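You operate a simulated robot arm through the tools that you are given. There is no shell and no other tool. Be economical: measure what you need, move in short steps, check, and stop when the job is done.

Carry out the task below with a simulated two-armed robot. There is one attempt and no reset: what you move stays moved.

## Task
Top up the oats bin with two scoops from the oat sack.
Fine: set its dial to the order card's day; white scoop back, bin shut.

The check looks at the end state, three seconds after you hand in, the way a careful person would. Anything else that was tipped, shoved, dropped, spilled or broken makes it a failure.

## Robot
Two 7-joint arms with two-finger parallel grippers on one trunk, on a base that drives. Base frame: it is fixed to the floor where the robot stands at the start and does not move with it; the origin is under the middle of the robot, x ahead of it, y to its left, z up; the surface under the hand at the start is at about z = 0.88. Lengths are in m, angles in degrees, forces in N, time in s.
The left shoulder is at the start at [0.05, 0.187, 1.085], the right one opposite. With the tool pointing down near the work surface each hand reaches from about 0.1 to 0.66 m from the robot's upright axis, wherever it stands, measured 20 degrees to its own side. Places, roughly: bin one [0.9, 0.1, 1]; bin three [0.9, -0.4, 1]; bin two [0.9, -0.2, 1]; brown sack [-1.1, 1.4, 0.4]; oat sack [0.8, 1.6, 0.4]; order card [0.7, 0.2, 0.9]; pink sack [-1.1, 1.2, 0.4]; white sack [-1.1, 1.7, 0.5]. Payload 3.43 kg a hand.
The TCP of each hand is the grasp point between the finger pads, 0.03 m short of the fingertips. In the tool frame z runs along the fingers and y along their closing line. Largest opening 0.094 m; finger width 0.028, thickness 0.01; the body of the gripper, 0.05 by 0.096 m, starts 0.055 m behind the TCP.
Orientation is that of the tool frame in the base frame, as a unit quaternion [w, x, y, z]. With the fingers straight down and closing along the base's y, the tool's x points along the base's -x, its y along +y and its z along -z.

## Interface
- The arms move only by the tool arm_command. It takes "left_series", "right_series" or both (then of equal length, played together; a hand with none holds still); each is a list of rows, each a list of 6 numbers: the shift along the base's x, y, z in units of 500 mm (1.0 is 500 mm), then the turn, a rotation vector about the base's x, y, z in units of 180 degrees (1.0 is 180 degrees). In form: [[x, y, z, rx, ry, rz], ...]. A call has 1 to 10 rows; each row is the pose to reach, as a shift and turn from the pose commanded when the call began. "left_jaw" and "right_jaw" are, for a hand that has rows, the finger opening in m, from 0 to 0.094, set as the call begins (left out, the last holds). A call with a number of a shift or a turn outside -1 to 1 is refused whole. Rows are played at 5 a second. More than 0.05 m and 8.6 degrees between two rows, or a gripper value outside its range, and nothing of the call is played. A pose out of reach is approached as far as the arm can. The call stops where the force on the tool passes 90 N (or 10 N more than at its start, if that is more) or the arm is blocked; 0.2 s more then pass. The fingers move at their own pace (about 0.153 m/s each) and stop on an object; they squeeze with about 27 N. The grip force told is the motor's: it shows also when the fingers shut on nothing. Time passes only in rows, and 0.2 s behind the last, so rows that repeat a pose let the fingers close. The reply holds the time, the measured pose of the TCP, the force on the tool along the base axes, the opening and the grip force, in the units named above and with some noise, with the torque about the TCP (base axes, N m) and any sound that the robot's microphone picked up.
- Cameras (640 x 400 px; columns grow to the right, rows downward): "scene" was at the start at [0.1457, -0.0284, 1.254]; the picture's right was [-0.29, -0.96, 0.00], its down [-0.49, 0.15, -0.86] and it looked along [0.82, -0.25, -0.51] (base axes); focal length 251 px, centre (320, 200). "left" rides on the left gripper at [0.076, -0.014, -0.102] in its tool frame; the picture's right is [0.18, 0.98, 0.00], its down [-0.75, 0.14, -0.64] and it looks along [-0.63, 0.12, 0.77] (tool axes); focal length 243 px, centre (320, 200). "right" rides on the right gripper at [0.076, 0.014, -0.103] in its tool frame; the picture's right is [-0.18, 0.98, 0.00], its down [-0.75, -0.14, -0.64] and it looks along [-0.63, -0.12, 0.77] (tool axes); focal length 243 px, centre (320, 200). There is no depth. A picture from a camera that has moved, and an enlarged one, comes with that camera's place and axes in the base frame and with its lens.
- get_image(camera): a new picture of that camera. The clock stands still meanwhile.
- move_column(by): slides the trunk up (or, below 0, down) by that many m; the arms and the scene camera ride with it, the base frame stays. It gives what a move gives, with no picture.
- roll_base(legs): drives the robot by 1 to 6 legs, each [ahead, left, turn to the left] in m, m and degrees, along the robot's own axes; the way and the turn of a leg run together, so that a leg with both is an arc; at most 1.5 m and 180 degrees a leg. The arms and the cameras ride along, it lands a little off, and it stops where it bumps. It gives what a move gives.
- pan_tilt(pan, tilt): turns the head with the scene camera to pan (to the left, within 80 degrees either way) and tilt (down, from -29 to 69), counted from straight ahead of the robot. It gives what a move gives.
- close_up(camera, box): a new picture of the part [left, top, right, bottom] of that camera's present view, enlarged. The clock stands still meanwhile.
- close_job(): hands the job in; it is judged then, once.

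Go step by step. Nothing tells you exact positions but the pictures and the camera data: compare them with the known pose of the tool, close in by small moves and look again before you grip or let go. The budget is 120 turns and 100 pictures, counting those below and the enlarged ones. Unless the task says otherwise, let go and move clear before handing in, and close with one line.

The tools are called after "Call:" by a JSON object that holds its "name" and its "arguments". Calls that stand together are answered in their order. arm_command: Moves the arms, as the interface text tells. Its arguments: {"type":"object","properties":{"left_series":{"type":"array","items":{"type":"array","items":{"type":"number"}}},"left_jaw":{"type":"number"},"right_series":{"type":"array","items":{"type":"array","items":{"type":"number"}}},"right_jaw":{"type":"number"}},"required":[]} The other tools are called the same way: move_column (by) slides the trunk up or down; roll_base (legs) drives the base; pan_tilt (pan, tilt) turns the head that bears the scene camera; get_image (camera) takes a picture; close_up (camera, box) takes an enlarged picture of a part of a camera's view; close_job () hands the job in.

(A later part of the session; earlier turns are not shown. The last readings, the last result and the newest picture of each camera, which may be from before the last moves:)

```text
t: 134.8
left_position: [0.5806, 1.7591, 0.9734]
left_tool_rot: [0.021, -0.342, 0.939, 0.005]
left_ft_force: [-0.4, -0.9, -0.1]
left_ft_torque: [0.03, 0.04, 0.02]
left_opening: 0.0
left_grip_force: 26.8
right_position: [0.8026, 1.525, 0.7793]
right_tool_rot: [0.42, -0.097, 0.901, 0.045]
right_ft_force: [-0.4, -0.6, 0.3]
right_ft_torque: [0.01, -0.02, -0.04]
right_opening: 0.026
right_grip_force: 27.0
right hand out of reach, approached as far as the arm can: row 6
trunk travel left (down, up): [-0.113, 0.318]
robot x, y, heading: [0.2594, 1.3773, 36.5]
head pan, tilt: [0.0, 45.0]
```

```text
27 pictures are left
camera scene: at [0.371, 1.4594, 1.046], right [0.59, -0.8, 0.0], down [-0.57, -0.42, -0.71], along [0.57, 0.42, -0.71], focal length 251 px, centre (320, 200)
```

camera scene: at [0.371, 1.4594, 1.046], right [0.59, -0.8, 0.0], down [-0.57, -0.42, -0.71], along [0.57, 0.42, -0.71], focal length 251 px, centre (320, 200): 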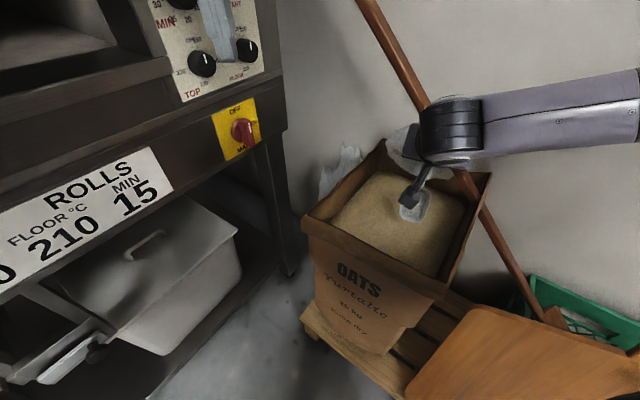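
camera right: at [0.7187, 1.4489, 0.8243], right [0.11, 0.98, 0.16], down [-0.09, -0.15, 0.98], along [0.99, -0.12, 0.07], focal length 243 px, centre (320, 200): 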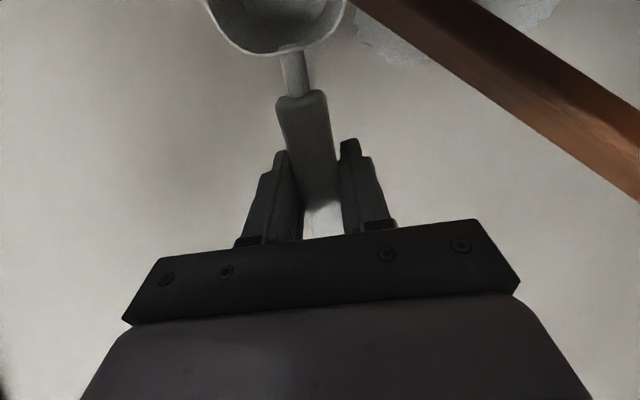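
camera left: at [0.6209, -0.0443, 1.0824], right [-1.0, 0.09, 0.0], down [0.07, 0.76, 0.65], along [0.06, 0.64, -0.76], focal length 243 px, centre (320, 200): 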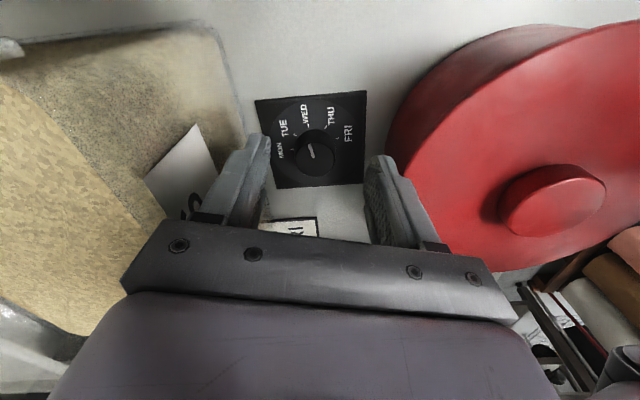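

Over the oats, clear of the stick. I reduce the tilt to 42° and plunge in, checking forces.

Call:
{"name": "arm_command", "arguments": {"right_series": [[0.02, 0, -0.06, -0.009, 0.044, 0], [0.024, 0, -0.14, -0.009, 0.044, 0], [0.024, 0, -0.22, -0.009, 0.044, 0], [0.024, 0, -0.29, -0.009, 0.044, 0]]}}

Call:
{"name": "get_image", "arguments": {"camera": "scene"}}

```text
t: 135.8
left_position: [0.5809, 1.7591, 0.9736]
left_tool_rot: [0.02, -0.342, 0.94, 0.005]
left_ft_force: [0.7, 0.1, -0.2]
left_ft_torque: [0.03, -0.02, 0.03]
left_opening: 0.0001
left_grip_force: 27.2
right_position: [0.8211, 1.4839, 0.6747]
right_tool_rot: [0.355, -0.1, 0.929, 0.039]
right_ft_force: [-0.3, 0.0, -1.5]
right_ft_torque: [0.02, -0.01, 0.0]
right_opening: 0.0259
right_grip_force: 27.0
right hand out of reach, approached as far as the arm can: row 2, 3, 4
trunk travel left (down, up): [-0.113, 0.318]
robot x, y, heading: [0.2579, 1.378, 36.5]
head pan, tilt: [0.0, 45.0]
```

```text
26 pictures are left
camera scene: at [0.3711, 1.4595, 1.046], right [0.59, -0.8, 0.0], down [-0.57, -0.42, -0.71], along [0.57, 0.42, -0.71], focal length 251 px, centre (320, 200)
```

scene: 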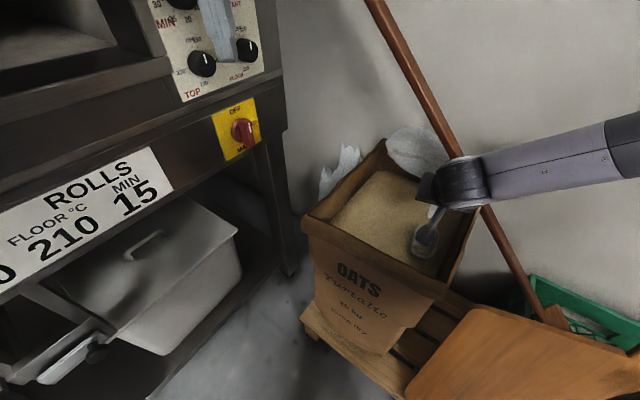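

The stick shifted a touch: the hook of the scoop is too near it. I lift away from it, and yaw the hand to about +46° so the scoop's tail runs parallel to the stick, farther from it.

Call:
{"name": "arm_command", "arguments": {"right_series": [[-0.05, 0, 0.02, 0, 0, 0], [-0.08, 0, 0.1, 0, 0, 0], [-0.08, 0, 0.18, 0, 0, 0], [-0.08, 0.03, 0.2, 0, 0, 0.045], [-0.07, 0.06, 0.2, 0, 0, 0.09], [-0.065, 0.1, 0.2, 0, 0, 0.135], [-0.06, 0.14, 0.2, 0, 0, 0.18]]}}

Call:
{"name": "get_image", "arguments": {"camera": "scene"}}

```text
t: 137.4
left_position: [0.5807, 1.7597, 0.9747]
left_tool_rot: [0.02, -0.342, 0.939, 0.005]
left_ft_force: [0.5, 0.1, -0.4]
left_ft_torque: [-0.01, -0.02, 0.0]
left_opening: 0.0
left_grip_force: 26.9
right_position: [0.7896, 1.5531, 0.7719]
right_tool_rot: [0.33, -0.355, 0.864, 0.136]
right_ft_force: [0.2, 0.8, -0.5]
right_ft_torque: [-0.01, -0.02, -0.01]
right_opening: 0.0257
right_grip_force: 27.0
trunk travel left (down, up): [-0.113, 0.318]
robot x, y, heading: [0.2574, 1.381, 36.4]
head pan, tilt: [0.0, 45.0]
```

```text
25 pictures are left
camera scene: at [0.3712, 1.4595, 1.046], right [0.59, -0.8, 0.0], down [-0.57, -0.42, -0.71], along [0.57, 0.42, -0.71], focal length 251 px, centre (320, 200)
```

scene: 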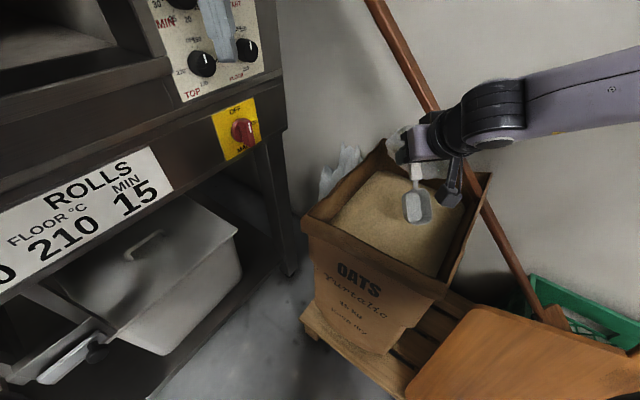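

No reach problem now. I plunge straight down here.

Call:
{"name": "arm_command", "arguments": {"right_series": [[0.01, 0.01, -0.07, 0, 0, 0], [0.02, 0.02, -0.14, 0, 0, 0], [0.02, 0.02, -0.21, 0, 0, 0], [0.02, 0.02, -0.28, 0, 0, 0]]}}

Call:
{"name": "close_up", "arguments": {"camera": "scene", "box": [290, 100, 530, 250]}}

```text
t: 138.4
left_position: [0.5808, 1.7593, 0.9732]
left_tool_rot: [0.021, -0.342, 0.94, 0.004]
left_ft_force: [0.6, -0.3, -1.5]
left_ft_torque: [-0.02, -0.01, 0.01]
left_opening: 0.0
left_grip_force: 27.3
right_position: [0.8024, 1.5339, 0.657]
right_tool_rot: [0.33, -0.354, 0.864, 0.136]
right_ft_force: [-0.2, -0.2, -1.3]
right_ft_torque: [0.0, 0.0, 0.02]
right_opening: 0.0261
right_grip_force: 26.7
right hand out of reach, approached as far as the arm can: row 3, 4
trunk travel left (down, up): [-0.113, 0.318]
robot x, y, heading: [0.2556, 1.3778, 36.2]
head pan, tilt: [0.0, 45.0]
```

```text
2.67 times, centred on (410, 175) of scene
camera zoom: at [0.3711, 1.4595, 1.046], right [0.59, -0.8, 0.0], down [-0.57, -0.42, -0.71], along [0.57, 0.42, -0.71], focal length 668 px, centre (80, 267)
```

zoom: 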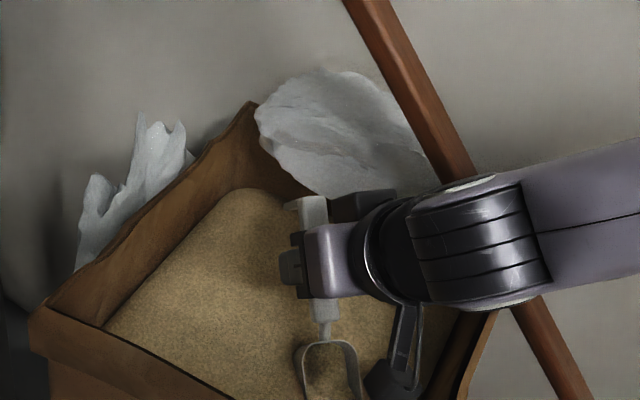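

The bowl is just entering the oats. I lower the trunk by 4 cm to sink it deeper, then sweep and level.

Call:
{"name": "move_column", "arguments": {"by": -0.035}}

Call:
{"name": "arm_command", "arguments": {"right_series": [[-0.015, -0.015, -0.005, -0.03, 0.03, 0], [-0.025, -0.025, -0.005, -0.06, 0.06, 0], [-0.03, -0.03, 0.0, -0.09, 0.09, 0], [-0.03, -0.03, 0.06, -0.11, 0.11, 0], [-0.03, -0.03, 0.13, -0.135, 0.135, 0], [-0.03, -0.03, 0.2, -0.16, 0.16, 0], [-0.03, -0.03, 0.27, -0.165, 0.165, 0]]}}

Call:
{"name": "get_image", "arguments": {"camera": "scene"}}

```text
t: 139.2
left_position: [0.5814, 1.7588, 0.9393]
left_tool_rot: [0.02, -0.342, 0.94, 0.005]
left_ft_force: [1.2, -0.6, 0.0]
left_ft_torque: [-0.04, 0.02, -0.02]
left_opening: 0.0002
left_grip_force: 26.9
right_position: [0.8026, 1.5334, 0.621]
right_tool_rot: [0.33, -0.354, 0.864, 0.136]
right_ft_force: [0.3, -0.3, -1.6]
right_ft_torque: [-0.02, -0.01, 0.0]
right_opening: 0.0257
right_grip_force: 26.7
trunk travel left (down, up): [-0.078, 0.353]
robot x, y, heading: [0.2545, 1.3775, 36.5]
head pan, tilt: [0.0, 45.0]
```

```text
t: 140.8
left_position: [0.5811, 1.7594, 0.9403]
left_tool_rot: [0.021, -0.342, 0.94, 0.005]
left_ft_force: [0.4, 0.7, 0.2]
left_ft_torque: [-0.02, -0.01, -0.04]
left_opening: 0.0002
left_grip_force: 27.1
right_position: [0.7857, 1.5121, 0.7599]
right_tool_rot: [-0.001, -0.381, 0.925, 0.0]
right_ft_force: [-0.2, 0.7, -0.7]
right_ft_torque: [0.01, -0.04, -0.03]
right_opening: 0.0261
right_grip_force: 26.6
right hand out of reach, approached as far as the arm can: row 6, 7
trunk travel left (down, up): [-0.078, 0.353]
robot x, y, heading: [0.2568, 1.376, 36.5]
head pan, tilt: [0.0, 45.0]
```

```text
23 pictures are left
camera scene: at [0.3711, 1.4595, 1.011], right [0.59, -0.8, 0.0], down [-0.57, -0.42, -0.71], along [0.57, 0.42, -0.71], focal length 251 px, centre (320, 200)
```

scene: 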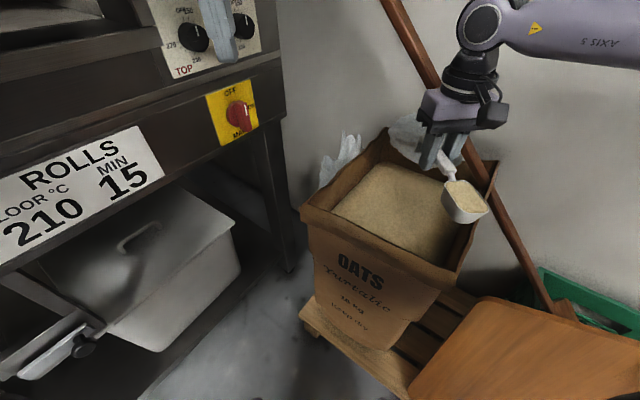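

A full, level scoop of oats. I back away, raise the trunk, turn straight and drive back in front of the bin.

Call:
{"name": "roll_base", "arguments": {"legs": [[-0.15, 0, 0]]}}

Call:
{"name": "move_column", "arguments": {"by": 0.34}}

Call:
{"name": "roll_base", "arguments": {"legs": [[0, 0, -36.3], [-0.45, 0, 0], [0, -1.09, 0]]}}

Call:
{"name": "pan_tilt", "arguments": {"pan": 0, "tilt": 30}}

Call:
{"name": "get_image", "arguments": {"camera": "scene"}}

```text
t: 142.2
left_position: [0.4555, 1.6682, 0.9389]
left_tool_rot: [0.02, -0.342, 0.939, 0.005]
left_ft_force: [0.9, -1.0, -0.5]
left_ft_torque: [0.0, -0.01, -0.01]
left_opening: 0.0
left_grip_force: 26.6
right_position: [0.6631, 1.4227, 0.7591]
right_tool_rot: [0.001, -0.382, 0.924, -0.001]
right_ft_force: [-0.3, -0.2, -0.8]
right_ft_torque: [0.0, -0.04, 0.01]
right_opening: 0.0257
right_grip_force: 27.0
trunk travel left (down, up): [-0.078, 0.353]
robot x, y, heading: [0.1361, 1.2881, 36.5]
head pan, tilt: [0.0, 45.0]
```

```text
t: 145.6
left_position: [0.4575, 1.6695, 1.2796]
left_tool_rot: [0.021, -0.343, 0.939, 0.004]
left_ft_force: [-0.9, 0.3, -0.1]
left_ft_torque: [0.01, -0.03, -0.01]
left_opening: 0.0001
left_grip_force: 28.0
right_position: [0.6617, 1.4231, 1.0988]
right_tool_rot: [0.001, -0.381, 0.925, -0.001]
right_ft_force: [0.2, -0.4, -1.6]
right_ft_torque: [0.02, -0.01, -0.02]
right_opening: 0.0262
right_grip_force: 26.6
trunk travel left (down, up): [-0.418, 0.013]
robot x, y, heading: [0.1321, 1.2887, 36.5]
head pan, tilt: [0.0, 45.0]
```

```text
t: 159.5
left_position: [0.178, 0.3006, 1.2792]
left_tool_rot: [0.021, -0.035, 0.999, -0.002]
left_ft_force: [-0.2, -0.3, -0.1]
left_ft_torque: [0.03, 0.0, -0.02]
left_opening: 0.0
left_grip_force: 26.7
right_position: [0.1984, -0.0192, 1.0979]
right_tool_rot: [0.0, -0.075, 0.997, -0.001]
right_ft_force: [0.3, 0.0, -1.3]
right_ft_torque: [-0.01, -0.02, -0.01]
right_opening: 0.0262
right_grip_force: 27.0
trunk travel left (down, up): [-0.418, 0.013]
robot x, y, heading: [-0.3093, 0.1819, 0.2]
head pan, tilt: [0.0, 45.0]
```

```text
t: 160.3
left_position: [0.1771, 0.3002, 1.2794]
left_tool_rot: [0.021, -0.035, 0.999, -0.001]
left_ft_force: [-0.5, 0.1, -0.8]
left_ft_torque: [0.02, 0.01, -0.01]
left_opening: 0.0001
left_grip_force: 26.9
right_position: [0.198, -0.0195, 1.0979]
right_tool_rot: [0.001, -0.076, 0.997, -0.001]
right_ft_force: [0.6, 0.3, -1.8]
right_ft_torque: [0.0, -0.03, -0.01]
right_opening: 0.0261
right_grip_force: 26.7
trunk travel left (down, up): [-0.418, 0.013]
robot x, y, heading: [-0.3071, 0.1817, 0.2]
head pan, tilt: [0.0, 30.0]
```

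```text
22 pictures are left
camera scene: at [-0.1579, 0.1819, 1.3735], right [0.01, -1.0, 0.0], down [-0.5, 0.0, -0.87], along [0.87, 0.01, -0.5], focal length 251 px, centre (320, 200)
```

scene: 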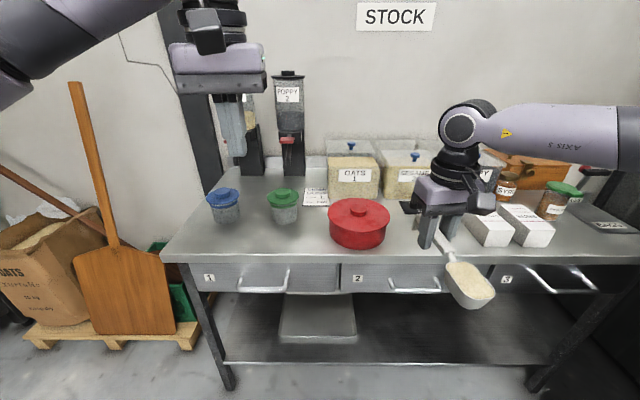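

Still full. For pouring, the bowl must point left over the bin, so I turn the hand −97° here in free space, keeping it level.

Call:
{"name": "arm_command", "arguments": {"right_series": [[0, -0.01, 0, 0, 0, -0.045], [0, -0.02, 0.01, 0, 0, -0.09], [0, -0.02, 0.02, 0, 0, -0.135], [0, -0.02, 0.03, 0, 0, -0.18], [0, -0.02, 0.04, 0, 0, -0.225], [0, -0.02, 0.05, 0, 0, -0.27], [0, -0.02, 0.06, 0, 0, -0.315], [0, -0.02, 0.06, 0, 0, -0.36], [0, -0.02, 0.06, 0, 0, -0.405], [0, -0.02, 0.06, 0, 0, -0.45]]}}

Call:
{"name": "arm_command", "arguments": {"right_series": [[0, 0, 0, 0, 0, -0.045], [0, 0, 0, 0, 0, -0.088]]}}

Call:
{"name": "roll_base", "arguments": {"legs": [[0.385, 0, 0]]}}

Call:
{"name": "get_image", "arguments": {"camera": "scene"}}

```text
t: 162.5
left_position: [0.1777, 0.2993, 1.2796]
left_tool_rot: [0.022, -0.035, 0.999, -0.002]
left_ft_force: [0.8, -0.5, 0.2]
left_ft_torque: [-0.01, -0.03, 0.0]
left_opening: 0.0
left_grip_force: 27.3
right_position: [0.1981, -0.0293, 1.1293]
right_tool_rot: [0.0, 0.591, 0.806, -0.001]
right_ft_force: [-0.3, -0.2, -2.1]
right_ft_torque: [-0.04, 0.03, -0.03]
right_opening: 0.0262
right_grip_force: 27.4
trunk travel left (down, up): [-0.418, 0.013]
robot x, y, heading: [-0.3125, 0.1815, 0.5]
head pan, tilt: [0.0, 30.0]
```

```text
t: 163.1
left_position: [0.1778, 0.2995, 1.279]
left_tool_rot: [0.021, -0.034, 0.999, -0.002]
left_ft_force: [0.0, 0.2, -0.1]
left_ft_torque: [-0.04, 0.01, -0.01]
left_opening: 0.0
left_grip_force: 27.3
right_position: [0.1978, -0.0294, 1.1284]
right_tool_rot: [0.001, 0.696, 0.718, -0.001]
right_ft_force: [-0.6, 0.1, -1.5]
right_ft_torque: [-0.04, 0.04, 0.01]
right_opening: 0.0262
right_grip_force: 27.1
trunk travel left (down, up): [-0.418, 0.013]
robot x, y, heading: [-0.3076, 0.1799, 0.4]
head pan, tilt: [0.0, 30.0]
```

```text
t: 165.5
left_position: [0.5641, 0.3072, 1.2803]
left_tool_rot: [0.021, -0.039, 0.999, -0.002]
left_ft_force: [-0.2, 0.0, 1.1]
left_ft_torque: [-0.03, 0.03, 0.01]
left_opening: 0.0001
left_grip_force: 27.2
right_position: [0.5868, -0.0222, 1.1282]
right_tool_rot: [0.001, 0.694, 0.72, -0.002]
right_ft_force: [0.6, 0.4, -1.7]
right_ft_torque: [-0.04, 0.01, 0.04]
right_opening: 0.026
right_grip_force: 27.4
trunk travel left (down, up): [-0.418, 0.013]
robot x, y, heading: [0.0792, 0.1843, 0.7]
head pan, tilt: [0.0, 30.0]
```

```text
21 pictures are left
camera scene: at [0.2301, 0.187, 1.3735], right [0.01, -1.0, 0.0], down [-0.5, -0.01, -0.87], along [0.87, 0.01, -0.5], focal length 251 px, centre (320, 200)
```

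scene: 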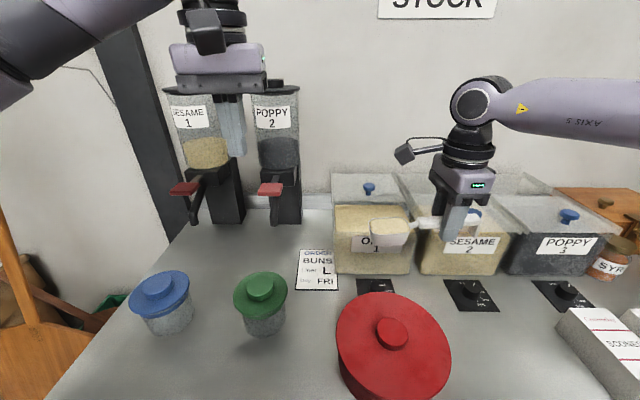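

Bowl is lined up with the oats bin in y. I move forward level, then with a slight forward tilt until the bowl is over the opening.

Call:
{"name": "arm_command", "arguments": {"right_series": [[0.08, -0.015, 0, 0, 0, 0], [0.16, -0.025, 0, 0, 0, 0], [0.22, -0.025, 0, 0, -0.01, 0], [0.26, -0.025, 0, 0, -0.045, 0], [0.3, -0.025, 0, 0, -0.08, 0], [0.335, -0.025, 0.0, 0, -0.11, 0]]}}

Call:
{"name": "close_up", "arguments": {"camera": "scene", "box": [300, 130, 540, 280]}}

```text
t: 166.9
left_position: [0.564, 0.3081, 1.2799]
left_tool_rot: [0.02, -0.039, 0.999, -0.002]
left_ft_force: [0.3, -1.1, 0.5]
left_ft_torque: [-0.04, 0.04, -0.02]
left_opening: 0.0003
left_grip_force: 26.8
right_position: [0.6899, -0.0653, 1.1217]
right_tool_rot: [0.123, 0.683, 0.71, 0.12]
right_ft_force: [-0.1, -0.5, -1.4]
right_ft_torque: [-0.04, 0.01, 0.0]
right_opening: 0.0262
right_grip_force: 26.9
right hand out of reach, approached as far as the arm can: row 1, 2, 3, 4, 5, 6
trunk travel left (down, up): [-0.418, 0.013]
robot x, y, heading: [0.0802, 0.1874, 0.7]
head pan, tilt: [0.0, 30.0]
```

```text
2.67 times, centred on (420, 205) of scene
camera zoom: at [0.2297, 0.1869, 1.3736], right [0.01, -1.0, 0.0], down [-0.5, -0.01, -0.87], along [0.87, 0.01, -0.5], focal length 668 px, centre (53, 187)
```

zoom: 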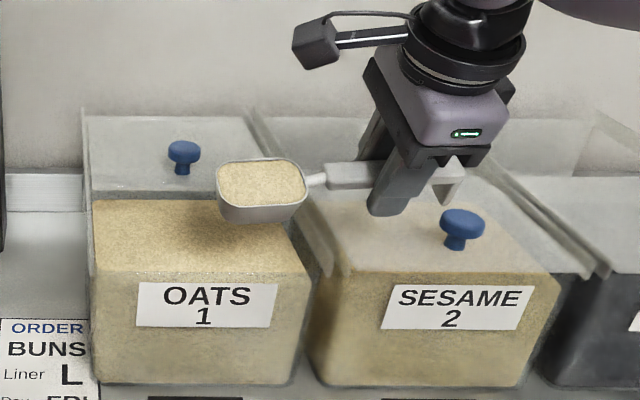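

Reach is short of the opening at this height. I go slightly lower with a bit more tilt to gain reach, and watch the oats.

Call:
{"name": "arm_command", "arguments": {"right_series": [[0.03, 0, -0.03, 0, -0.02, 0], [0.06, 0.0, -0.04, 0, -0.04, 0], [0.09, 0.0, -0.04, 0, -0.06, 0], [0.12, 0.0, -0.04, 0, -0.075, 0]]}}

Call:
{"name": "close_up", "arguments": {"camera": "scene", "box": [300, 130, 540, 280]}}

```text
t: 167.9
left_position: [0.5643, 0.308, 1.2811]
left_tool_rot: [0.02, -0.037, 0.999, -0.002]
left_ft_force: [-0.5, 0.0, 0.3]
left_ft_torque: [0.03, -0.01, 0.0]
left_opening: 0.0001
left_grip_force: 26.5
right_position: [0.7346, -0.0776, 1.1081]
right_tool_rot: [0.208, 0.664, 0.691, 0.198]
right_ft_force: [0.9, 0.6, -0.9]
right_ft_torque: [-0.05, -0.03, -0.02]
right_opening: 0.0263
right_grip_force: 26.8
right hand out of reach, approached as far as the arm can: row 1, 2, 3, 4
trunk travel left (down, up): [-0.418, 0.013]
robot x, y, heading: [0.0751, 0.1859, 0.8]
head pan, tilt: [0.0, 30.0]
```

```text
2.67 times, centred on (420, 205) of scene
camera zoom: at [0.2297, 0.1869, 1.3736], right [0.01, -1.0, 0.0], down [-0.5, -0.01, -0.87], along [0.87, 0.01, -0.5], focal length 668 px, centre (53, 187)
```

zoom: 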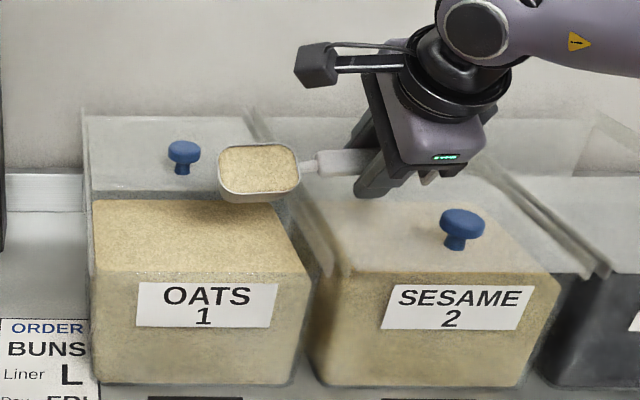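

No spill, the bowl is nearly over the opening. I shift the base 3.5 cm left and 8 mm ahead to centre it, then tilt further while pushing forward.

Call:
{"name": "roll_base", "arguments": {"legs": [[0.008, 0.035, -0.6]]}}

Call:
{"name": "arm_command", "arguments": {"right_series": [[0.03, 0, 0.0, 0, -0.01, 0], [0.05, 0, 0, 0, -0.02, 0]]}}

Call:
{"name": "close_up", "arguments": {"camera": "scene", "box": [300, 130, 540, 280]}}

```text
t: 168.9
left_position: [0.5714, 0.3388, 1.2788]
left_tool_rot: [0.022, -0.034, 0.999, -0.002]
left_ft_force: [-0.4, 0.1, 0.6]
left_ft_torque: [0.01, 0.0, 0.03]
left_opening: 0.0
left_grip_force: 26.7
right_position: [0.7388, -0.0477, 1.1096]
right_tool_rot: [0.208, 0.667, 0.687, 0.197]
right_ft_force: [0.0, 0.4, -1.5]
right_ft_torque: [-0.02, 0.03, -0.01]
right_opening: 0.0257
right_grip_force: 27.4
trunk travel left (down, up): [-0.418, 0.013]
robot x, y, heading: [0.0855, 0.2201, 0.3]
head pan, tilt: [0.0, 30.0]
```

```text
t: 169.5
left_position: [0.5714, 0.3387, 1.2794]
left_tool_rot: [0.02, -0.033, 0.999, -0.002]
left_ft_force: [0.4, 0.3, 0.2]
left_ft_torque: [0.03, -0.01, 0.01]
left_opening: 0.0001
left_grip_force: 26.9
right_position: [0.751, -0.0546, 1.1111]
right_tool_rot: [0.229, 0.661, 0.68, 0.219]
right_ft_force: [0.2, 0.7, -1.5]
right_ft_torque: [-0.07, -0.03, -0.01]
right_opening: 0.0257
right_grip_force: 27.2
right hand out of reach, approached as far as the arm can: row 1, 2
trunk travel left (down, up): [-0.418, 0.013]
robot x, y, heading: [0.0893, 0.22, 0.4]
head pan, tilt: [0.0, 30.0]
```

```text
2.67 times, centred on (420, 205) of scene
camera zoom: at [0.2362, 0.2206, 1.3736], right [0.0, -1.0, 0.0], down [-0.5, 0.0, -0.87], along [0.87, 0.0, -0.5], focal length 668 px, centre (53, 187)
```

zoom: 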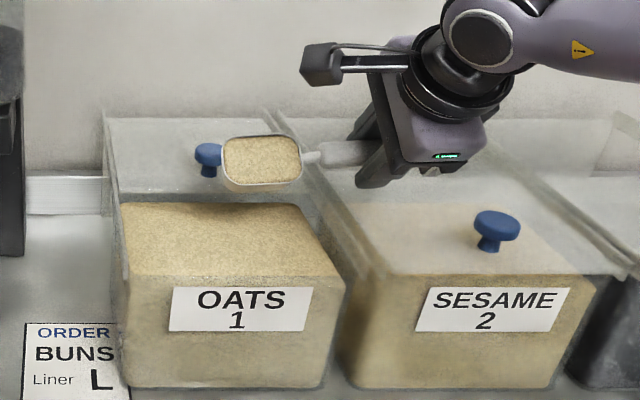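

The bowl hangs over the opening. Now I pour by rolling the hand forward another ~68°.

Call:
{"name": "arm_command", "arguments": {"right_series": [[0.005, 0.004, 0.005, 0, -0.046, 0], [0.01, 0.008, 0.01, 0, -0.092, 0], [0.015, 0.012, 0.015, 0, -0.138, 0], [0.02, 0.016, 0.02, 0, -0.184, 0], [0.02, 0.02, 0.02, 0, -0.23, 0], [0.02, 0.02, 0.02, 0, -0.276, 0], [0.02, 0.02, 0.02, 0, -0.322, 0], [0.02, 0.02, 0.02, 0, -0.368, 0], [0.02, 0.02, 0.02, 0, -0.368, 0], [0.02, 0.02, 0.02, 0, -0.368, 0]]}}

Call:
{"name": "close_up", "arguments": {"camera": "scene", "box": [260, 130, 580, 330]}}

```text
t: 171.7
left_position: [0.5712, 0.3392, 1.2786]
left_tool_rot: [0.02, -0.034, 0.999, -0.002]
left_ft_force: [-0.3, 0.8, -0.7]
left_ft_torque: [-0.02, 0.04, 0.0]
left_opening: 0.0001
left_grip_force: 27.3
right_position: [0.7632, -0.0422, 1.1329]
right_tool_rot: [0.439, 0.554, 0.569, 0.421]
right_ft_force: [1.0, 1.0, -0.1]
right_ft_torque: [-0.03, -0.01, 0.02]
right_opening: 0.0257
right_grip_force: 27.2
right hand out of reach, approached as far as the arm can: row 5, 6, 7, 8, 9, 10
trunk travel left (down, up): [-0.418, 0.013]
robot x, y, heading: [0.0895, 0.2229, 0.0]
head pan, tilt: [0.0, 30.0]
```

```text
2.00 times, centred on (420, 230) of scene
camera zoom: at [0.2362, 0.2207, 1.3736], right [0.0, -1.0, 0.0], down [-0.5, 0.0, -0.87], along [0.87, 0.0, -0.5], focal length 501 px, centre (120, 140)
```

zoom: 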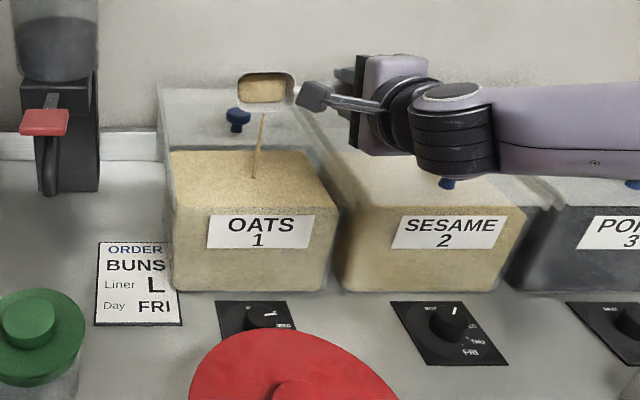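

It's pouring into the bin. I tilt a bit more and wait for it to empty.

Call:
{"name": "arm_command", "arguments": {"right_series": [[0, 0, 0.01, 0, -0.03, 0], [0.0, 0, 0.02, 0, -0.06, 0], [0, 0, 0.02, 0, -0.09, 0], [0, 0, 0.02, 0, -0.09, 0], [0, 0, 0.02, 0, -0.09, 0], [0, 0, 0.02, 0, -0.09, 0], [0, 0, 0.02, 0, -0.09, 0], [0, 0, 0.02, 0, -0.09, 0], [0, 0, 0.02, 0, -0.09, 0], [0, 0, 0.02, 0, -0.09, 0]]}}

Call:
{"name": "arm_command", "arguments": {"right_series": [[0, 0, 0, 0, 0, 0], [0, 0, 0, 0, 0, 0], [0, 0, 0, 0, 0, 0], [0, 0, 0, 0, 0, 0], [0, 0, 0, 0, 0, 0], [0, 0, 0, 0, 0, 0], [0, 0, 0, 0, 0, 0], [0, 0, 0, 0, 0, 0]]}}

Call:
{"name": "close_up", "arguments": {"camera": "scene", "box": [300, 130, 540, 280]}}

```text
t: 173.9
left_position: [0.5721, 0.3386, 1.2784]
left_tool_rot: [0.02, -0.032, 0.999, -0.002]
left_ft_force: [-1.2, -0.3, 0.1]
left_ft_torque: [0.01, 0.0, 0.02]
left_opening: 0.0
left_grip_force: 27.7
right_position: [0.7659, -0.0378, 1.1505]
right_tool_rot: [0.449, 0.549, 0.559, 0.43]
right_ft_force: [0.0, -0.1, -2.0]
right_ft_torque: [-0.04, 0.01, 0.0]
right_opening: 0.0258
right_grip_force: 26.9
right hand out of reach, approached as far as the arm can: row 1, 2, 3, 4, 5, 6, 7, 8, 9, 10
trunk travel left (down, up): [-0.418, 0.013]
robot x, y, heading: [0.0861, 0.2243, 0.3]
head pan, tilt: [0.0, 30.0]
```

```text
t: 175.7
left_position: [0.5715, 0.3389, 1.2806]
left_tool_rot: [0.021, -0.033, 0.999, -0.003]
left_ft_force: [-0.4, -0.1, 0.4]
left_ft_torque: [-0.02, 0.02, 0.01]
left_opening: 0.0002
left_grip_force: 27.4
right_position: [0.7664, -0.0379, 1.1502]
right_tool_rot: [0.45, 0.548, 0.559, 0.43]
right_ft_force: [0.0, -0.1, 0.1]
right_ft_torque: [-0.02, 0.01, -0.02]
right_opening: 0.0257
right_grip_force: 26.6
trunk travel left (down, up): [-0.418, 0.013]
robot x, y, heading: [0.0869, 0.222, 0.2]
head pan, tilt: [0.0, 30.0]
```

```text
2.67 times, centred on (420, 205) of scene
camera zoom: at [0.2362, 0.2207, 1.3736], right [0.0, -1.0, 0.0], down [-0.5, 0.0, -0.87], along [0.87, 0.0, -0.5], focal length 668 px, centre (53, 187)
```

zoom: 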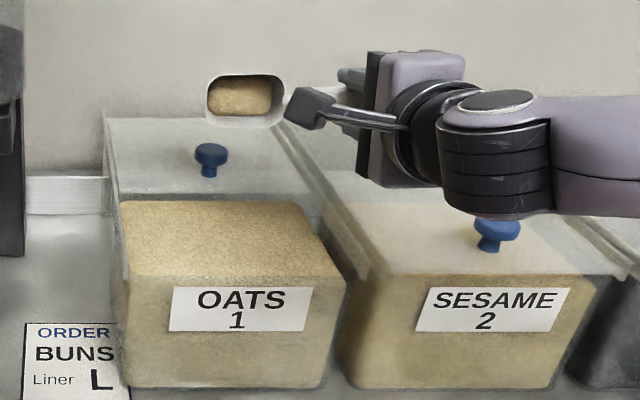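

Some oats remain in the bowl. I tip the bowl's nose down too by rolling about the finger axis ~42°, right over the opening.

Call:
{"name": "arm_command", "arguments": {"right_series": [[0, 0.006, 0.01, -0.046, 0, 0], [0, 0.012, 0.02, -0.092, 0, 0], [0, 0.018, 0.03, -0.138, 0, 0], [0, 0.024, 0.03, -0.184, 0, 0], [0, 0.03, 0.03, -0.23, 0, 0], [0, 0.03, 0.03, -0.23, 0, 0], [0, 0.03, 0.03, -0.23, 0, 0], [0, 0.03, 0.03, -0.23, 0, 0], [0, 0.03, 0.03, -0.23, 0, 0], [0, 0.03, 0.03, -0.23, 0, 0]]}}

Call:
{"name": "close_up", "arguments": {"camera": "scene", "box": [300, 130, 540, 280]}}

```text
t: 177.9
left_position: [0.5709, 0.3376, 1.2805]
left_tool_rot: [0.021, -0.032, 0.999, -0.002]
left_ft_force: [-0.1, 0.0, 0.4]
left_ft_torque: [0.0, 0.02, -0.01]
left_opening: 0.0
left_grip_force: 26.6
right_position: [0.7644, -0.0246, 1.1676]
right_tool_rot: [0.614, 0.354, 0.676, 0.205]
right_ft_force: [-0.5, -0.8, -1.1]
right_ft_torque: [0.01, 0.01, 0.01]
right_opening: 0.0256
right_grip_force: 26.9
trunk travel left (down, up): [-0.418, 0.013]
robot x, y, heading: [0.0888, 0.2205, -0.0]
head pan, tilt: [0.0, 30.0]
```

```text
2.67 times, centred on (420, 205) of scene
camera zoom: at [0.2362, 0.2207, 1.3736], right [0.0, -1.0, 0.0], down [-0.5, 0.0, -0.87], along [0.87, 0.0, -0.5], focal length 668 px, centre (53, 187)
```

zoom: 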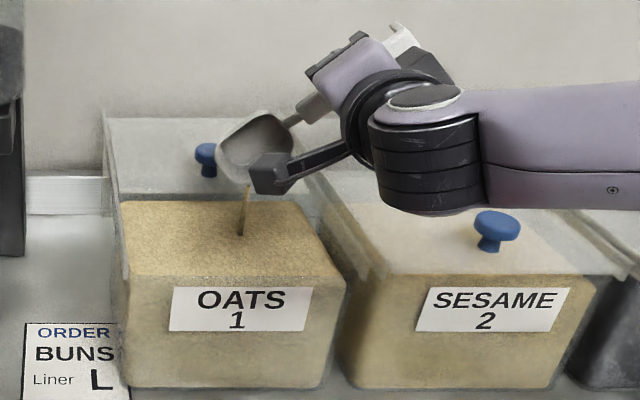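

Almost empty. I wait a moment, roll the bowl back up partly, and drive back from the table with this pose.

Call:
{"name": "arm_command", "arguments": {"right_series": [[0, 0, 0, -0.02, 0, 0], [0, 0, 0, -0.02, 0, 0], [0, 0, 0, -0.02, 0, 0], [0, 0, 0, -0.02, 0, 0], [0, 0, 0, 0, 0, 0], [0, 0, 0.01, 0.045, 0, 0], [0, 0, 0.02, 0.09, 0, 0], [0, 0, 0.02, 0.135, 0, 0], [0, 0, 0.02, 0.17, 0, 0]]}}

Call:
{"name": "close_up", "arguments": {"camera": "scene", "box": [260, 120, 580, 320]}}

Call:
{"name": "roll_base", "arguments": {"legs": [[-0.4, 0, 0]]}}

```text
t: 179.9
left_position: [0.5713, 0.3374, 1.2797]
left_tool_rot: [0.021, -0.033, 0.999, -0.002]
left_ft_force: [-1.1, -0.7, 0.1]
left_ft_torque: [-0.02, -0.01, 0.0]
left_opening: 0.0
left_grip_force: 27.6
right_position: [0.7652, -0.0224, 1.1757]
right_tool_rot: [0.499, 0.503, 0.597, 0.375]
right_ft_force: [0.0, -1.2, -1.2]
right_ft_torque: [-0.02, 0.02, 0.02]
right_opening: 0.0258
right_grip_force: 27.0
right hand out of reach, approached as far as the arm can: row 1, 2, 3, 4
trunk travel left (down, up): [-0.418, 0.013]
robot x, y, heading: [0.0874, 0.2201, 0.2]
head pan, tilt: [0.0, 30.0]
```

```text
2.00 times, centred on (420, 220) of scene
camera zoom: at [0.2362, 0.2206, 1.3736], right [0.0, -1.0, 0.0], down [-0.5, 0.0, -0.87], along [0.87, 0.0, -0.5], focal length 501 px, centre (120, 160)
```

zoom: 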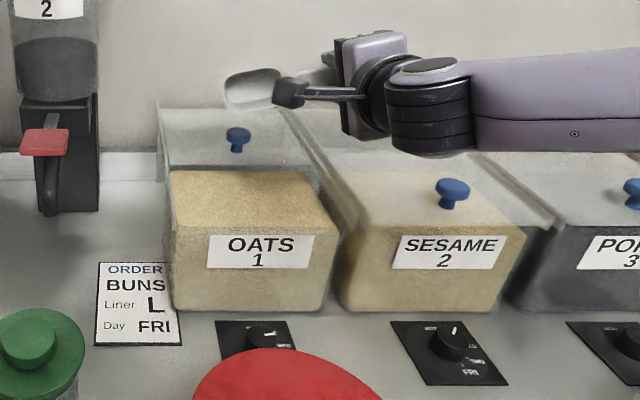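

```text
t: 182.4
left_position: [0.1726, 0.3398, 1.2793]
left_tool_rot: [0.021, -0.037, 0.999, -0.002]
left_ft_force: [-0.3, 0.0, 0.0]
left_ft_torque: [-0.02, -0.01, 0.01]
left_opening: 0.0
left_grip_force: 27.0
right_position: [0.3704, -0.019, 1.1768]
right_tool_rot: [0.498, 0.501, 0.599, 0.378]
right_ft_force: [0.2, 0.1, -0.2]
right_ft_torque: [0.01, 0.02, 0.05]
right_opening: 0.0259
right_grip_force: 27.8
trunk travel left (down, up): [-0.418, 0.013]
robot x, y, heading: [-0.3093, 0.2185, 0.7]
head pan, tilt: [0.0, 30.0]
```

The scoop is empty and nothing spilled outside. Now I bring it back to the carry pose (level, bowl toward me) in free space.

Call:
{"name": "arm_command", "arguments": {"right_series": [[-0.034, 0.007, 0, -0.0222, 0.0251, 0.0292], [-0.069, 0.015, -0.015, -0.0444, 0.0501, 0.0584], [-0.103, 0.022, -0.03, -0.0666, 0.0752, 0.0875], [-0.138, 0.03, -0.045, -0.0887, 0.1003, 0.1167], [-0.172, 0.037, -0.06, -0.1109, 0.1254, 0.1459], [-0.206, 0.044, -0.08, -0.1331, 0.1504, 0.1751], [-0.241, 0.052, -0.1, -0.1553, 0.1755, 0.2042], [-0.275, 0.059, -0.12, -0.1775, 0.2006, 0.2334], [-0.31, 0.067, -0.14, -0.1997, 0.2256, 0.2626], [-0.344, 0.074, -0.154, -0.2219, 0.2507, 0.2918]]}}

Call:
{"name": "arm_command", "arguments": {"right_series": [[0, 0, 0, -0.0222, 0.0251, 0.0292], [0, 0, 0, -0.0444, 0.0501, 0.0584], [0, 0, 0, -0.0666, 0.0752, 0.0875], [0, 0, 0, -0.0887, 0.1003, 0.1167]]}}

```text
t: 184.6
left_position: [0.1734, 0.3384, 1.2806]
left_tool_rot: [0.02, -0.037, 0.999, -0.001]
left_ft_force: [-0.3, 0.7, 0.0]
left_ft_torque: [-0.01, 0.02, 0.02]
left_opening: 0.0002
left_grip_force: 26.7
right_position: [0.1989, 0.0197, 1.0994]
right_tool_rot: [0.165, 0.107, 0.973, 0.124]
right_ft_force: [-0.5, -0.4, -0.3]
right_ft_torque: [0.0, 0.01, 0.02]
right_opening: 0.0256
right_grip_force: 27.4
trunk travel left (down, up): [-0.418, 0.013]
robot x, y, heading: [-0.31, 0.2205, 0.2]
head pan, tilt: [0.0, 30.0]
```

```text
t: 185.6
left_position: [0.1738, 0.339, 1.2791]
left_tool_rot: [0.02, -0.037, 0.999, -0.001]
left_ft_force: [0.2, -0.3, -0.1]
left_ft_torque: [-0.02, -0.01, 0.0]
left_opening: 0.0
left_grip_force: 26.9
right_position: [0.1988, 0.0163, 1.0988]
right_tool_rot: [0.001, -0.076, 0.997, 0.0]
right_ft_force: [0.1, 0.0, -1.6]
right_ft_torque: [0.01, 0.01, 0.0]
right_opening: 0.0256
right_grip_force: 27.0
trunk travel left (down, up): [-0.418, 0.013]
robot x, y, heading: [-0.3128, 0.214, 0.7]
head pan, tilt: [0.0, 30.0]
```

The carry pose is restored. I drive back to the sack along the reverse route.

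Call:
{"name": "roll_base", "arguments": {"legs": [[0, 1.073, 0], [0.45, 0, 0], [0, 0, 36]]}}

Call:
{"name": "pan_tilt", "arguments": {"pan": 0, "tilt": 45}}

```text
t: 199.5
left_position: [0.4294, 1.7093, 1.279]
left_tool_rot: [0.02, -0.361, 0.932, 0.005]
left_ft_force: [-0.3, -0.7, -0.1]
left_ft_torque: [0.01, -0.01, 0.02]
left_opening: 0.0
left_grip_force: 27.1
right_position: [0.6461, 1.472, 1.099]
right_tool_rot: [0.001, -0.396, 0.918, 0.0]
right_ft_force: [-0.3, -1.0, -1.1]
right_ft_torque: [0.02, -0.03, 0.0]
right_opening: 0.0256
right_grip_force: 26.9
trunk travel left (down, up): [-0.418, 0.013]
robot x, y, heading: [0.1206, 1.3163, 38.9]
head pan, tilt: [0.0, 30.0]
```

```text
t: 200.2
left_position: [0.4294, 1.7091, 1.2795]
left_tool_rot: [0.02, -0.362, 0.932, 0.005]
left_ft_force: [0.5, 0.3, -0.3]
left_ft_torque: [-0.02, 0.03, 0.0]
left_opening: 0.0
left_grip_force: 27.3
right_position: [0.6468, 1.4724, 1.0994]
right_tool_rot: [0.001, -0.396, 0.918, 0.001]
right_ft_force: [-0.4, -0.1, -0.1]
right_ft_torque: [0.05, -0.01, 0.01]
right_opening: 0.0261
right_grip_force: 27.6
trunk travel left (down, up): [-0.418, 0.013]
robot x, y, heading: [0.1201, 1.3161, 39.1]
head pan, tilt: [0.0, 45.0]
```

Slightly off; I correct, lower the trunk 0.34 m, and roll up to the sack again.

Call:
{"name": "roll_base", "arguments": {"legs": [[0, -0.033, -2.5]]}}

Call:
{"name": "move_column", "arguments": {"by": -0.34}}

Call:
{"name": "roll_base", "arguments": {"legs": [[0.146, 0, 0]]}}

Call:
{"name": "get_image", "arguments": {"camera": "scene"}}

```text
t: 201.2
left_position: [0.4674, 1.6701, 1.2786]
left_tool_rot: [0.021, -0.342, 0.94, 0.005]
left_ft_force: [-0.1, -0.5, 0.1]
left_ft_torque: [0.04, 0.01, 0.0]
left_opening: 0.0
left_grip_force: 26.9
right_position: [0.6735, 1.4229, 1.0986]
right_tool_rot: [0.0, -0.377, 0.926, 0.002]
right_ft_force: [-0.6, 0.7, -0.7]
right_ft_torque: [0.05, -0.01, -0.02]
right_opening: 0.0261
right_grip_force: 26.3
trunk travel left (down, up): [-0.418, 0.013]
robot x, y, heading: [0.1422, 1.2916, 36.4]
head pan, tilt: [0.0, 45.0]
```

```text
t: 204.5
left_position: [0.4644, 1.6712, 0.94]
left_tool_rot: [0.021, -0.341, 0.94, 0.004]
left_ft_force: [-0.8, 0.5, -0.2]
left_ft_torque: [-0.03, -0.02, -0.02]
left_opening: 0.0005
left_grip_force: 26.8
right_position: [0.6737, 1.4247, 0.7587]
right_tool_rot: [0.001, -0.377, 0.926, 0.001]
right_ft_force: [0.6, 0.1, -0.9]
right_ft_torque: [0.05, 0.01, 0.04]
right_opening: 0.0256
right_grip_force: 26.9
trunk travel left (down, up): [-0.078, 0.353]
robot x, y, heading: [0.1396, 1.2942, 36.1]
head pan, tilt: [0.0, 45.0]
```

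```text
t: 205.9
left_position: [0.5827, 1.7571, 0.94]
left_tool_rot: [0.02, -0.342, 0.939, 0.005]
left_ft_force: [0.2, 0.2, -0.5]
left_ft_torque: [0.0, 0.01, 0.0]
left_opening: 0.0002
left_grip_force: 26.8
right_position: [0.7911, 1.5102, 0.7583]
right_tool_rot: [0.0, -0.378, 0.926, 0.001]
right_ft_force: [0.0, 0.7, -0.3]
right_ft_torque: [0.04, -0.04, 0.01]
right_opening: 0.0257
right_grip_force: 27.5
trunk travel left (down, up): [-0.078, 0.353]
robot x, y, heading: [0.2578, 1.3756, 36.3]
head pan, tilt: [0.0, 45.0]
```

```text
13 pictures are left
camera scene: at [0.3727, 1.4583, 1.011], right [0.59, -0.81, 0.0], down [-0.57, -0.42, -0.71], along [0.57, 0.42, -0.71], focal length 251 px, centre (320, 200)
```

scene: 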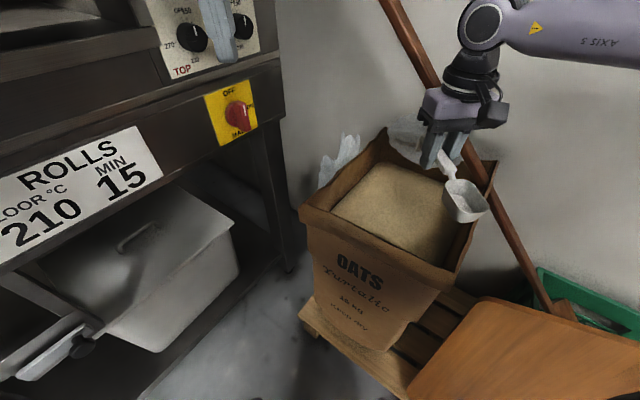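

Same stance as before. I repeat the dig: tilt and plunge, then sweep and level.

Call:
{"name": "arm_command", "arguments": {"right_series": [[0.002, 0.012, 0, 0.0275, -0.0275, 0], [0.004, 0.024, 0, 0.055, -0.055, 0], [0.006, 0.036, 0, 0.0825, -0.0825, 0], [0.008, 0.048, -0.01, 0.11, -0.11, 0], [0.01, 0.06, -0.02, 0.1375, -0.1375, 0], [0.012, 0.07, -0.03, 0.165, -0.165, 0], [0.016, 0.065, -0.1, 0.165, -0.165, 0], [0.02, 0.06, -0.17, 0.165, -0.165, 0], [0.024, 0.05, -0.23, 0.165, -0.165, 0], [0.024, 0.046, -0.275, 0.165, -0.165, 0]]}}

Call:
{"name": "arm_command", "arguments": {"right_series": [[-0.015, -0.015, -0.005, -0.03, 0.03, 0], [-0.025, -0.025, -0.005, -0.06, 0.06, 0], [-0.03, -0.03, 0.0, -0.09, 0.09, 0], [-0.03, -0.03, 0.06, -0.11, 0.11, 0], [-0.03, -0.03, 0.13, -0.135, 0.135, 0], [-0.03, -0.03, 0.2, -0.16, 0.16, 0], [-0.03, -0.03, 0.27, -0.165, 0.165, 0]]}}

Call:
{"name": "get_image", "arguments": {"camera": "scene"}}

```text
t: 208.1
left_position: [0.5824, 1.7574, 0.9402]
left_tool_rot: [0.021, -0.341, 0.94, 0.004]
left_ft_force: [0.0, -0.1, 0.0]
left_ft_torque: [0.0, 0.0, -0.01]
left_opening: 0.0
left_grip_force: 27.0
right_position: [0.8032, 1.5324, 0.6227]
right_tool_rot: [0.332, -0.352, 0.864, 0.14]
right_ft_force: [0.5, 0.2, -1.6]
right_ft_torque: [0.0, -0.02, -0.02]
right_opening: 0.0261
right_grip_force: 27.1
trunk travel left (down, up): [-0.078, 0.353]
robot x, y, heading: [0.2602, 1.3806, 36.4]
head pan, tilt: [0.0, 45.0]
```

```text
t: 209.7
left_position: [0.582, 1.7571, 0.9388]
left_tool_rot: [0.02, -0.342, 0.94, 0.005]
left_ft_force: [-0.1, 0.8, -0.5]
left_ft_torque: [0.0, -0.02, 0.06]
left_opening: 0.0002
left_grip_force: 27.4
right_position: [0.7854, 1.512, 0.7595]
right_tool_rot: [0.0, -0.378, 0.926, 0.002]
right_ft_force: [-0.1, -0.4, -1.4]
right_ft_torque: [0.01, -0.01, 0.0]
right_opening: 0.0258
right_grip_force: 27.1
right hand out of reach, approached as far as the arm can: row 6, 7
trunk travel left (down, up): [-0.078, 0.353]
robot x, y, heading: [0.2606, 1.3805, 36.6]
head pan, tilt: [0.0, 45.0]
```

```text
12 pictures are left
camera scene: at [0.3727, 1.4583, 1.011], right [0.59, -0.81, 0.0], down [-0.57, -0.42, -0.71], along [0.57, 0.42, -0.71], focal length 251 px, centre (320, 200)
```

scene: 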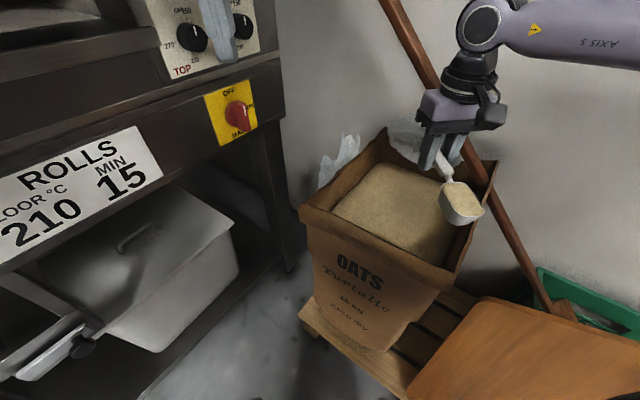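

Second full scoop. Back to the table the same way.

Call:
{"name": "roll_base", "arguments": {"legs": [[-0.15, 0, 0]]}}

Call:
{"name": "move_column", "arguments": {"by": 0.34}}

Call:
{"name": "roll_base", "arguments": {"legs": [[0, 0, -36.4], [-0.45, 0, 0], [0, -1.06, 0]]}}

Call:
{"name": "arm_command", "arguments": {"right_series": [[0, -0.01, 0, 0, 0, -0.045], [0, -0.02, 0.01, 0, 0, -0.09], [0, -0.02, 0.02, 0, 0, -0.135], [0, -0.02, 0.03, 0, 0, -0.18], [0, -0.02, 0.04, 0, 0, -0.225], [0, -0.02, 0.05, 0, 0, -0.27], [0, -0.02, 0.06, 0, 0, -0.315], [0, -0.02, 0.06, 0, 0, -0.36], [0, -0.02, 0.06, 0, 0, -0.405], [0, -0.02, 0.06, 0, 0, -0.45]]}}

Call:
{"name": "arm_command", "arguments": {"right_series": [[0, 0, 0, 0, 0, -0.045], [0, 0, 0, 0, 0, -0.088]]}}

```text
t: 211.1
left_position: [0.4634, 1.6689, 0.9389]
left_tool_rot: [0.02, -0.341, 0.94, 0.004]
left_ft_force: [0.0, 0.6, -0.1]
left_ft_torque: [0.01, 0.02, -0.02]
left_opening: 0.0002
left_grip_force: 27.1
right_position: [0.665, 1.4224, 0.7577]
right_tool_rot: [0.001, -0.376, 0.926, 0.002]
right_ft_force: [0.4, -0.5, -1.3]
right_ft_torque: [0.05, -0.05, 0.02]
right_opening: 0.0261
right_grip_force: 27.1
trunk travel left (down, up): [-0.078, 0.353]
robot x, y, heading: [0.1375, 1.2927, 36.4]
head pan, tilt: [0.0, 45.0]
```

```text
t: 214.4
left_position: [0.4625, 1.6689, 1.2789]
left_tool_rot: [0.02, -0.341, 0.94, 0.004]
left_ft_force: [0.2, 0.3, 0.1]
left_ft_torque: [-0.01, -0.04, -0.01]
left_opening: 0.0001
left_grip_force: 27.2
right_position: [0.6668, 1.4232, 1.097]
right_tool_rot: [0.001, -0.377, 0.926, 0.002]
right_ft_force: [0.4, 0.5, -1.8]
right_ft_torque: [0.0, -0.03, -0.03]
right_opening: 0.0258
right_grip_force: 26.2
trunk travel left (down, up): [-0.418, 0.013]
robot x, y, heading: [0.1377, 1.2892, 36.4]
head pan, tilt: [0.0, 45.0]
```

```text
t: 227.9
left_position: [0.1956, 0.3493, 1.2785]
left_tool_rot: [0.02, -0.038, 0.999, -0.002]
left_ft_force: [-0.1, 0.9, -0.2]
left_ft_torque: [-0.02, -0.02, 0.02]
left_opening: 0.0001
left_grip_force: 26.7
right_position: [0.2185, 0.0302, 1.097]
right_tool_rot: [0.002, -0.075, 0.997, 0.001]
right_ft_force: [0.7, -0.2, -1.4]
right_ft_torque: [0.02, -0.04, 0.05]
right_opening: 0.026
right_grip_force: 27.3
trunk travel left (down, up): [-0.418, 0.013]
robot x, y, heading: [-0.2884, 0.2313, 0.7]
head pan, tilt: [0.0, 45.0]
```

```text
t: 230.1
left_position: [0.1965, 0.3506, 1.2797]
left_tool_rot: [0.02, -0.037, 0.999, -0.001]
left_ft_force: [0.3, -0.8, -0.4]
left_ft_torque: [0.0, 0.0, -0.01]
left_opening: 0.0
left_grip_force: 26.4
right_position: [0.2182, 0.0223, 1.1285]
right_tool_rot: [0.003, 0.592, 0.806, -0.001]
right_ft_force: [-0.1, 0.5, -1.1]
right_ft_torque: [-0.01, -0.01, -0.01]
right_opening: 0.0258
right_grip_force: 27.0
trunk travel left (down, up): [-0.418, 0.013]
robot x, y, heading: [-0.2903, 0.2318, 0.3]
head pan, tilt: [0.0, 45.0]
```

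```text
t: 230.7
left_position: [0.1966, 0.3501, 1.2803]
left_tool_rot: [0.02, -0.038, 0.999, -0.001]
left_ft_force: [0.6, -0.4, -0.6]
left_ft_torque: [-0.02, 0.0, -0.01]
left_opening: 0.0002
left_grip_force: 27.6
right_position: [0.219, 0.022, 1.127]
right_tool_rot: [0.003, 0.696, 0.718, -0.001]
right_ft_force: [-1.2, -0.5, -1.1]
right_ft_torque: [-0.01, -0.03, -0.02]
right_opening: 0.026
right_grip_force: 27.0
trunk travel left (down, up): [-0.418, 0.013]
robot x, y, heading: [-0.2898, 0.227, 0.4]
head pan, tilt: [0.0, 45.0]
```

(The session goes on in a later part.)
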